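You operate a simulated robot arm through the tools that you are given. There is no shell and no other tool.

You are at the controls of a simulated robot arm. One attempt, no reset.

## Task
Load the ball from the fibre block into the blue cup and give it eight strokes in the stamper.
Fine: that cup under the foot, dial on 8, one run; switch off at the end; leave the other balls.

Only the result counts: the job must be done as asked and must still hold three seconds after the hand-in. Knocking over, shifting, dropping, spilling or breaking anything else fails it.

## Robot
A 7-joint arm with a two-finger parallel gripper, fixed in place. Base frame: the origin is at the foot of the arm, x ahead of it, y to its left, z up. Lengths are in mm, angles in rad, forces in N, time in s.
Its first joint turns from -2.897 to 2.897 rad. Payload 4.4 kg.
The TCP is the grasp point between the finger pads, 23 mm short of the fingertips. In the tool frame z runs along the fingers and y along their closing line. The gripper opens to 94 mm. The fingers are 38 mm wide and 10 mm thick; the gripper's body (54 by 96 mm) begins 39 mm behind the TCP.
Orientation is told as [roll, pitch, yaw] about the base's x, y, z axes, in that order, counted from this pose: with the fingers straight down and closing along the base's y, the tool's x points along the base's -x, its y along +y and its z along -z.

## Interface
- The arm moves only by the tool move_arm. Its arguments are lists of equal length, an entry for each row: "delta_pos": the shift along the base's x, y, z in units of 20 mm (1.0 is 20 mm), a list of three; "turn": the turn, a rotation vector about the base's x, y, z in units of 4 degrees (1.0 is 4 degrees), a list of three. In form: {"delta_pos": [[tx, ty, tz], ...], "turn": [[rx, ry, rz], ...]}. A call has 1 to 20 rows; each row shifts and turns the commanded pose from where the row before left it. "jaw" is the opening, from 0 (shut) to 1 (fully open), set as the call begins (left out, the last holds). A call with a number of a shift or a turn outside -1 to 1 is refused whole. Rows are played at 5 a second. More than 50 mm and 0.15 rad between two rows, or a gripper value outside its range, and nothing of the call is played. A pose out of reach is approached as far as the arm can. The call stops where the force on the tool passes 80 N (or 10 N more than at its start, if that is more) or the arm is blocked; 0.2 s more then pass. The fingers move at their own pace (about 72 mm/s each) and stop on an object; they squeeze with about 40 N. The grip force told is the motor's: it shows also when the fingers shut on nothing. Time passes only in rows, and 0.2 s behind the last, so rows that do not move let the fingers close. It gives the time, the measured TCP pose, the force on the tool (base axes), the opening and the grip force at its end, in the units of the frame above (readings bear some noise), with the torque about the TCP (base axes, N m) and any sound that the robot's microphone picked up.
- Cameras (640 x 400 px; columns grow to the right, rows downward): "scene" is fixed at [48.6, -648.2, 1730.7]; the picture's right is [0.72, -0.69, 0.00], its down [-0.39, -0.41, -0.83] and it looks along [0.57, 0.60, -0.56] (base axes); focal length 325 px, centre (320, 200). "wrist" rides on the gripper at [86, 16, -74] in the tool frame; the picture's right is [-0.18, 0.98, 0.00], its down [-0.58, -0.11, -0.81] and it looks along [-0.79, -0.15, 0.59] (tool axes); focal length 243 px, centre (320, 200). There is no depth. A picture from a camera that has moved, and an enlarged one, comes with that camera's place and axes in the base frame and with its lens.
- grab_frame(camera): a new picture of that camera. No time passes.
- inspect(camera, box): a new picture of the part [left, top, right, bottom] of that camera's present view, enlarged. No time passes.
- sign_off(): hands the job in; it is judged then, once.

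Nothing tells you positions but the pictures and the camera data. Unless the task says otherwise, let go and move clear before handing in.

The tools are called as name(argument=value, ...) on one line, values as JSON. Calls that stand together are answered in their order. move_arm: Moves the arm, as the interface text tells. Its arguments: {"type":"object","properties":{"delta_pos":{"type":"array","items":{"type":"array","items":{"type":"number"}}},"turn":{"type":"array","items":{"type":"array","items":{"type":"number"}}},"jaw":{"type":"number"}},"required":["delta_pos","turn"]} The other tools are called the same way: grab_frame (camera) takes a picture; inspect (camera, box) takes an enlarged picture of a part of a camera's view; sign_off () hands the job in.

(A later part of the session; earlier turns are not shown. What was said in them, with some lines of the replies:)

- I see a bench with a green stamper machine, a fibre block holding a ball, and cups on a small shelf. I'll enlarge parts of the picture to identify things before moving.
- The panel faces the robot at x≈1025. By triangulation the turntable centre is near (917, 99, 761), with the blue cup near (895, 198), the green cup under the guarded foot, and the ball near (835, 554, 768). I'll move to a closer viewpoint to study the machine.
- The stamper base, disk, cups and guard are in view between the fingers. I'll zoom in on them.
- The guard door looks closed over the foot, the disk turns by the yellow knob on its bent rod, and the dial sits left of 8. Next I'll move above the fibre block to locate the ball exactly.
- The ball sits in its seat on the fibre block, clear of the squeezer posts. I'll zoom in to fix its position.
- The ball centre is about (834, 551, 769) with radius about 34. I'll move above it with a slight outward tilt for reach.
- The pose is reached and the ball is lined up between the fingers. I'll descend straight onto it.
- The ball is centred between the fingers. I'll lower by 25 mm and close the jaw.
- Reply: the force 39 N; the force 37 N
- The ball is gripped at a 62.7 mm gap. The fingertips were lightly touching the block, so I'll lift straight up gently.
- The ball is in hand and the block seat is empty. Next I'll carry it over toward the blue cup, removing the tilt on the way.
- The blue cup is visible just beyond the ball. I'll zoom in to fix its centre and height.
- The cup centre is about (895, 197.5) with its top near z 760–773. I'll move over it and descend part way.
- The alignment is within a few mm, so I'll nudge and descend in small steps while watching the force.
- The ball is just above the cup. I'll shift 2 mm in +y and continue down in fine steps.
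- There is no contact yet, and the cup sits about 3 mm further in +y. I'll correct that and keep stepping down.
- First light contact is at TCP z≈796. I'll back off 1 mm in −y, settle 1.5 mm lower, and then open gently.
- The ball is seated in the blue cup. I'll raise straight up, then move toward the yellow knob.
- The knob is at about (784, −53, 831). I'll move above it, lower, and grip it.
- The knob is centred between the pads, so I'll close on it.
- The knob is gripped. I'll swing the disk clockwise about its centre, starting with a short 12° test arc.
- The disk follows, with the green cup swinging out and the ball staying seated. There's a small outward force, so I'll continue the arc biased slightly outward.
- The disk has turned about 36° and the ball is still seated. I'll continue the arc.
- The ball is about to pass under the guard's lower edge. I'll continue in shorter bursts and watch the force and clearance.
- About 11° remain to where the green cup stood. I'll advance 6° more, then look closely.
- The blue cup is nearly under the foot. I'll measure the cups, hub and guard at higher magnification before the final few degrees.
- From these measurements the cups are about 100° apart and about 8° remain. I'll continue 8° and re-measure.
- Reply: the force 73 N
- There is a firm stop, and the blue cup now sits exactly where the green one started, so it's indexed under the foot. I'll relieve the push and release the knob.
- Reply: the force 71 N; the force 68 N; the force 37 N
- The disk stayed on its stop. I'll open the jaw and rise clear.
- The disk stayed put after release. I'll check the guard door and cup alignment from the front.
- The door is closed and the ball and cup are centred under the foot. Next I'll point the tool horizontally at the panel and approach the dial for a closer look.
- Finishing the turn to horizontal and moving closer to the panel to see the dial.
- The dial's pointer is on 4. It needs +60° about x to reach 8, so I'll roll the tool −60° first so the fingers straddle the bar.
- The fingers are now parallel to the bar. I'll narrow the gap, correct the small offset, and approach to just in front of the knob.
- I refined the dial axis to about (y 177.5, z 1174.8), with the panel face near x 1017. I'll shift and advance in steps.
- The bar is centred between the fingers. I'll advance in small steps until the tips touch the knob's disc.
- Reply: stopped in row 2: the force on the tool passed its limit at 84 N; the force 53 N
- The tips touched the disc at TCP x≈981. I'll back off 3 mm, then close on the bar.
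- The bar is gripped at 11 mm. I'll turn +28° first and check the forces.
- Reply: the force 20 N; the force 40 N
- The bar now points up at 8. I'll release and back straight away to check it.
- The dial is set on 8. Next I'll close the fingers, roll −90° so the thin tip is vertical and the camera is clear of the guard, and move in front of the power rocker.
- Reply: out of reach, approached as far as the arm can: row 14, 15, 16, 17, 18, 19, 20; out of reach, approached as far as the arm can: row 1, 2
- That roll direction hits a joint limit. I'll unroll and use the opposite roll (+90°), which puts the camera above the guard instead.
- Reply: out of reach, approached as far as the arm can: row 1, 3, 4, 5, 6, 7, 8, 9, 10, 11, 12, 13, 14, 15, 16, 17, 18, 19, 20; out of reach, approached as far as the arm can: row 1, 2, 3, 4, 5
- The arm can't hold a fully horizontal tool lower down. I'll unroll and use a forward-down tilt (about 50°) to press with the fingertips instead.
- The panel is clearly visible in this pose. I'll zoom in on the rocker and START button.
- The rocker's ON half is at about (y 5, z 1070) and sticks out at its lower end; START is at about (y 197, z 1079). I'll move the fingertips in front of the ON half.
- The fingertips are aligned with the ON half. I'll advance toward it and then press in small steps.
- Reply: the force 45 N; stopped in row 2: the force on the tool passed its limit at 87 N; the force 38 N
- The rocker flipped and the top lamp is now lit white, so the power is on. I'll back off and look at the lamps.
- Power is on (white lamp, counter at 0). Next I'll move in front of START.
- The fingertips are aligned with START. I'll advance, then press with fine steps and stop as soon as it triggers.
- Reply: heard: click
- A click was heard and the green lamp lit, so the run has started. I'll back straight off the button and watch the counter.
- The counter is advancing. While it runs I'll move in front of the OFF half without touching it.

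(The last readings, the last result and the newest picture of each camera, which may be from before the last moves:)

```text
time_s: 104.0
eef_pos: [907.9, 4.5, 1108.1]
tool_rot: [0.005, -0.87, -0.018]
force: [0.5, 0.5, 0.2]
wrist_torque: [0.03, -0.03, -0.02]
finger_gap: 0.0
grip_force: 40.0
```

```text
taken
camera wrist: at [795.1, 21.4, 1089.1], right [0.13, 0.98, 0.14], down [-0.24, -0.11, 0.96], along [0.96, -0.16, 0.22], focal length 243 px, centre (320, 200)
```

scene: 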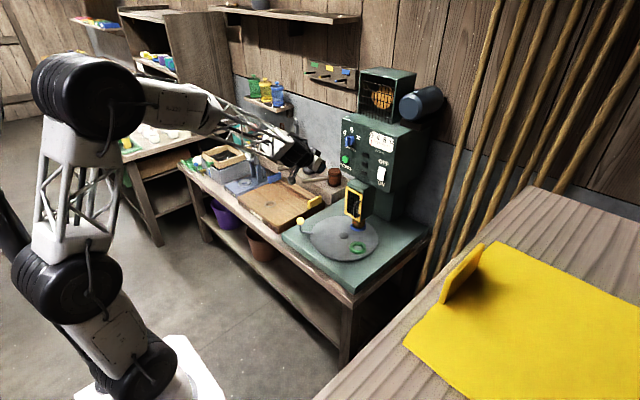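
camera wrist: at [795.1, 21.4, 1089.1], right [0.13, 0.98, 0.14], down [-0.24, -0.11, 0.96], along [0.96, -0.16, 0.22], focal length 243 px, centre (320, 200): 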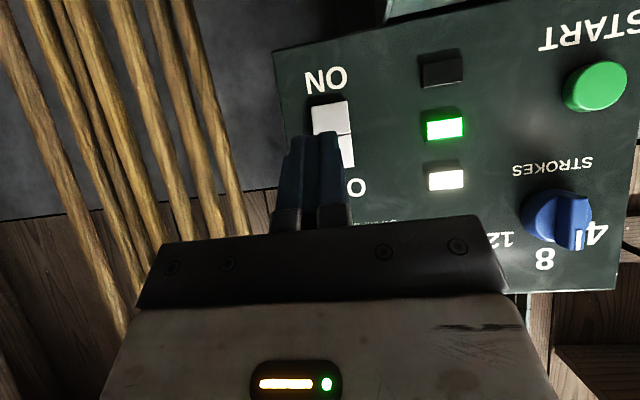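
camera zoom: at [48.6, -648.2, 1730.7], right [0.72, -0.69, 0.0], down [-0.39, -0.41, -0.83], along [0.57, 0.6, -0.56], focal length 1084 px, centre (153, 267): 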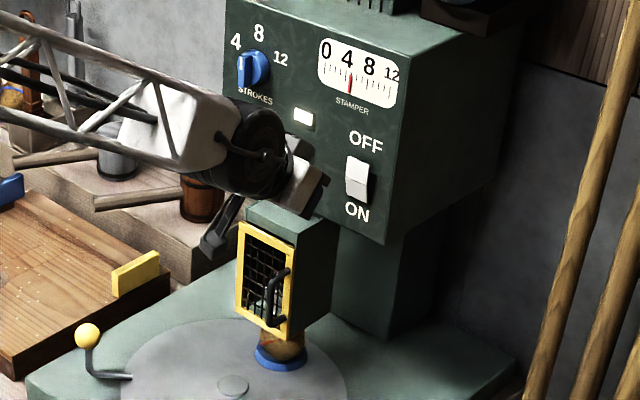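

The counter is around 4–5 and the green lamp is lit. I'll wait in place.

move_arm(delta_pos=[[0, 0, 0], [0, 0, 0], [0, 0, 0], [0, 0, 0], [0, 0, 0], [0, 0, 0], [0, 0, 0], [0, 0, 0], [0, 0, 0], [0, 0, 0], [0, 0, 0], [0, 0, 0], [0, 0, 0], [0, 0, 0], [0, 0, 0], [0, 0, 0], [0, 0, 0], [0, 0, 0], [0, 0, 0], [0, 0, 0]], turn=[[0, 0, 0], [0, 0, 0], [0, 0, 0], [0, 0, 0], [0, 0, 0], [0, 0, 0], [0, 0, 0], [0, 0, 0], [0, 0, 0], [0, 0, 0], [0, 0, 0], [0, 0, 0], [0, 0, 0], [0, 0, 0], [0, 0, 0], [0, 0, 0], [0, 0, 0], [0, 0, 0], [0, 0, 0], [0, 0, 0]])

inspect(camera="scene", box=[330, 120, 410, 240])

grab_frame(camera="wrist")

inspect(camera="scene", box=[390, 70, 450, 130])

```text
time_s: 108.2
eef_pos: [908.5, 4.9, 1105.4]
tool_rot: [0.008, -0.869, -0.018]
force: [-0.7, -0.5, 1.1]
wrist_torque: [-0.03, -0.03, 0.02]
finger_gap: 0.0
grip_force: 40.1
```

```text
3.33 times, centred on (370, 180) of scene
camera zoom: at [48.6, -648.2, 1730.7], right [0.72, -0.69, 0.0], down [-0.39, -0.41, -0.83], along [0.57, 0.6, -0.56], focal length 1084 px, centre (153, 267)
```

zoom: 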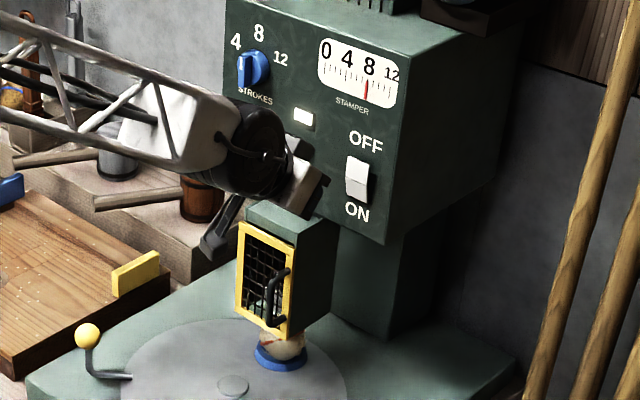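

```text
taken
camera wrist: at [795.0, 21.5, 1088.8], right [0.13, 0.98, 0.14], down [-0.24, -0.11, 0.96], along [0.96, -0.16, 0.22], focal length 243 px, centre (320, 200)
```

wrist: 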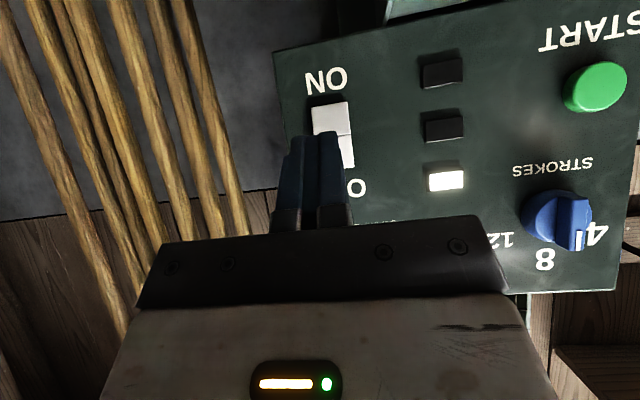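

```text
6.67 times, centred on (420, 100) of scene
camera zoom: at [48.6, -648.2, 1730.7], right [0.72, -0.69, 0.0], down [-0.39, -0.41, -0.83], along [0.57, 0.6, -0.56], focal length 2168 px, centre (-347, 867)
```

zoom: 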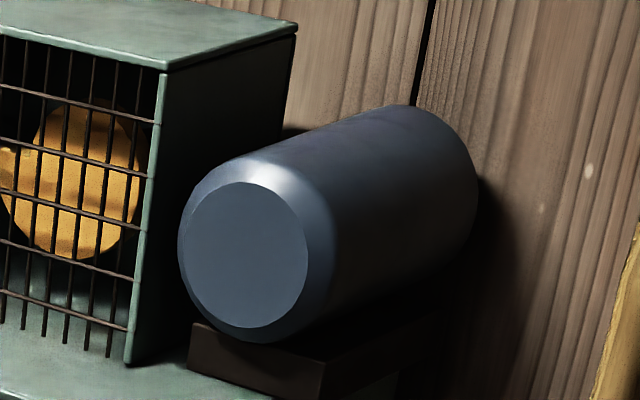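

The run finished at 8 strokes, the green lamp is out and the ball has changed. I'll press the OFF half.

move_arm(delta_pos=[[1, 0, 0], [1, 0, 0], [1, 0, 0], [0, 0, 0]], turn=[[0, 0, 0], [0, 0, 0], [0, 0, 0], [0, 0, 0]])

move_arm(delta_pos=[[0.2, 0, 0], [0.2, 0, 0], [0, 0, 0]], turn=[[0, 0, 0], [0, 0, 0], [0, 0, 0]])

move_arm(delta_pos=[[0.2, 0, 0], [0, 0, 0]], turn=[[0, 0, 0], [0, 0, 0]])

inspect(camera="scene", box=[350, 125, 410, 195])

grab_frame(camera="wrist")

```text
time_s: 109.2
eef_pos: [968.2, 5.4, 1106.2]
tool_rot: [0.007, -0.868, -0.021]
force: [0.8, 0.4, -0.2]
wrist_torque: [0.01, 0.02, -0.02]
finger_gap: 0.3
grip_force: 39.9
```

```text
time_s: 110.0
eef_pos: [975.6, 3.8, 1104.9]
tool_rot: [0.007, -0.87, -0.02]
force: [-0.6, -0.5, -0.5]
wrist_torque: [-0.03, -0.01, 0.01]
finger_gap: 0.3
grip_force: 40.1
```

```text
time_s: 110.6
eef_pos: [979.4, 3.4, 1104.8]
tool_rot: [0.008, -0.867, -0.02]
force: [-1.3, -0.3, 0.0]
wrist_torque: [-0.01, 0.02, 0.01]
finger_gap: 0.1
grip_force: 39.9
```

```text
5.71 times, centred on (380, 160) of scene
camera zoom: at [48.6, -648.2, 1730.7], right [0.72, -0.69, 0.0], down [-0.39, -0.41, -0.83], along [0.57, 0.6, -0.56], focal length 1858 px, centre (-23, 429)
```

zoom: 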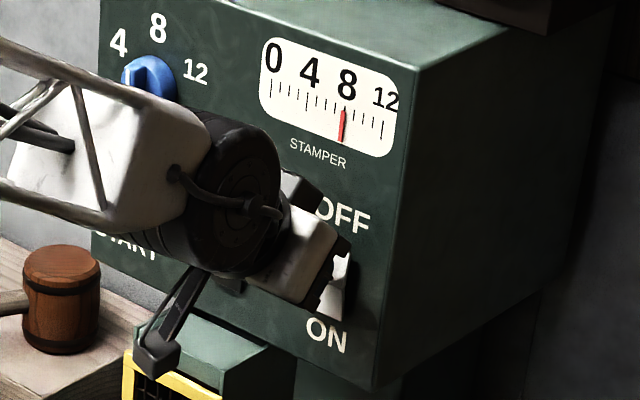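

```text
taken
camera wrist: at [865.9, 20.6, 1087.1], right [0.13, 0.98, 0.14], down [-0.24, -0.11, 0.96], along [0.96, -0.16, 0.22], focal length 243 px, centre (320, 200)
```

wrist: 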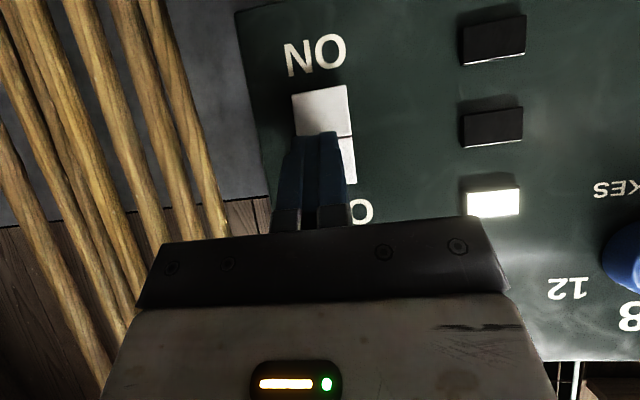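

move_arm(delta_pos=[[0.15, 0, 0], [0, 0, 0]], turn=[[0, 0, 0], [0, 0, 0]])

grab_frame(camera="wrist")

```text
time_s: 111.2
eef_pos: [981.7, 4.1, 1103.6]
tool_rot: [0.006, -0.868, -0.019]
force: [-22.0, 0.8, 0.6]
wrist_torque: [-0.13, -0.03, 0.04]
finger_gap: 0.0
grip_force: 40.1
```

```text
taken
camera wrist: at [868.6, 20.4, 1087.0], right [0.13, 0.98, 0.14], down [-0.24, -0.11, 0.96], along [0.96, -0.16, 0.22], focal length 243 px, centre (320, 200)
```

wrist: 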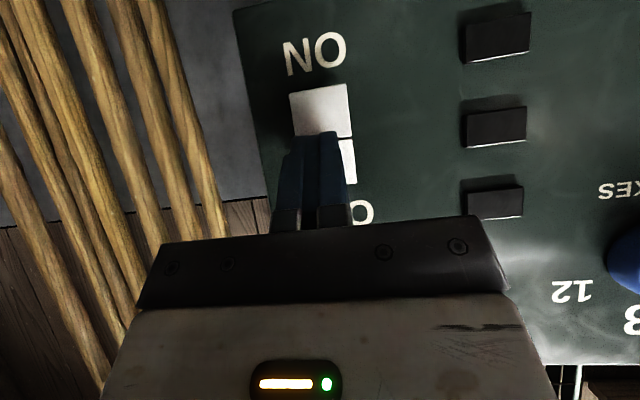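

The white lamp is out, so the machine is off. I'll retreat well clear and check everything.

move_arm(delta_pos=[[-0.5, 0, 0], [-1, 0, 0], [-1, 0, 0], [-1, 0, 0], [-1, 0, 0.2], [-1, 0, 0.4], [-1, 0, 0.4], [-1, 0, 0.4], [-1, 0, 0.4], [-1, 0, 0.4], [-1, 0, 0.4], [-1, 0, 0.4]], turn=[[0, 0, 0], [0, 0, 0], [0, 0, 0], [0, 0, 0], [0, 0, 0], [0, 0, 0], [0, 0, 0], [0, 0, 0], [0, 0, 0], [0, 0, 0], [0, 0, 0], [0, 0, 0]])

grab_frame(camera="scene")

inspect(camera="scene", box=[330, 110, 430, 200])

inspect(camera="scene", box=[230, 150, 420, 280])

grab_frame(camera="wrist")

```text
time_s: 113.8
eef_pos: [750.5, 4.3, 1165.6]
tool_rot: [0.008, -0.868, -0.019]
force: [1.6, -0.9, 0.3]
wrist_torque: [0.05, 0.02, 0.0]
finger_gap: 0.0
grip_force: 40.2
```

```text
taken
```

scene: 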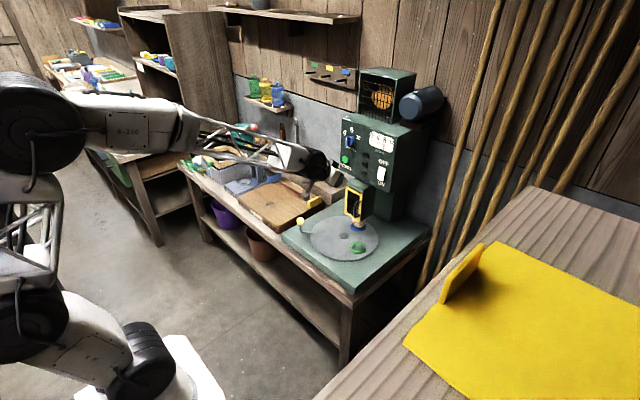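

```text
4.44 times, centred on (380, 155) of scene
camera zoom: at [48.6, -648.2, 1730.7], right [0.72, -0.69, 0.0], down [-0.39, -0.41, -0.83], along [0.57, 0.6, -0.56], focal length 1445 px, centre (53, 400)
```

zoom: 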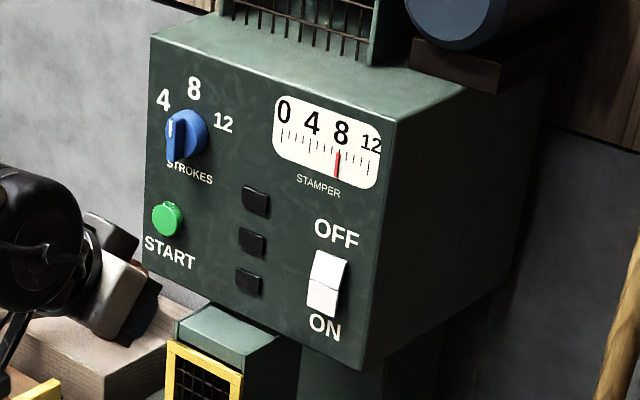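

```text
3.08 times, centred on (325, 215) of scene
camera zoom: at [48.6, -648.2, 1730.7], right [0.72, -0.69, 0.0], down [-0.39, -0.41, -0.83], along [0.57, 0.6, -0.56], focal length 1000 px, centre (305, 154)
```

zoom: 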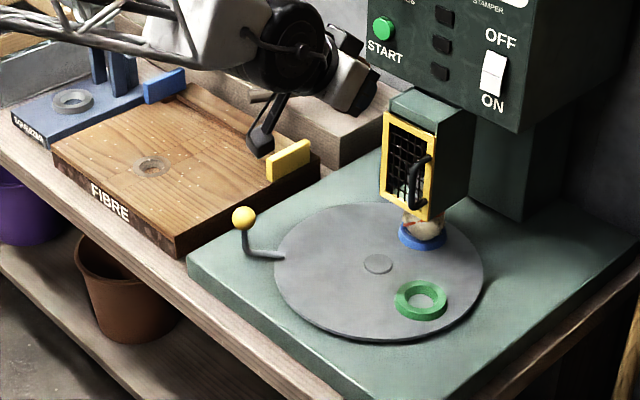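

```text
taken
camera wrist: at [638.3, 21.0, 1148.4], right [0.13, 0.98, 0.14], down [-0.24, -0.11, 0.96], along [0.96, -0.16, 0.22], focal length 243 px, centre (320, 200)
```

wrist: 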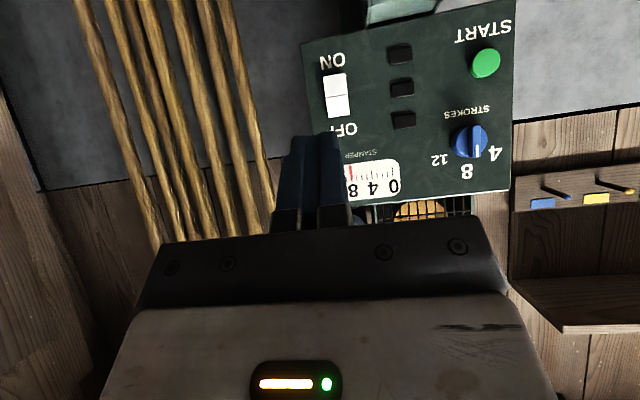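

The counter reads 8, the rocker is on OFF, all lamps are dark, and the stamped ball sits in the blue cup under the foot. Nothing else looks disturbed and the arm is clear, so I'm handing in.

sign_off()

```text
The job is handed in.
```

The ball from the fibre block is in the blue cup under the foot, and it has had its eight strokes in one run. I've handed the job in, but no verdict came back.

- **Loading:** I set the ball in the blue cup and turned the disk to its stop. That put the blue cup where the green one had been under the foot.
- **Run:** I turned the dial from 4 to 8, switched on and pressed START once. The counter stopped at 8 and the green lamp went out.
- **At the end:** The switch is on OFF, all lamps are dark and the arm is clear of the machine. The guard door stayed closed throughout, and I didn't touch the other balls.

When I picked up the ball, the fingertips pressed on the fibre block with about 30 N. In the pictures afterwards the block looked unmoved.
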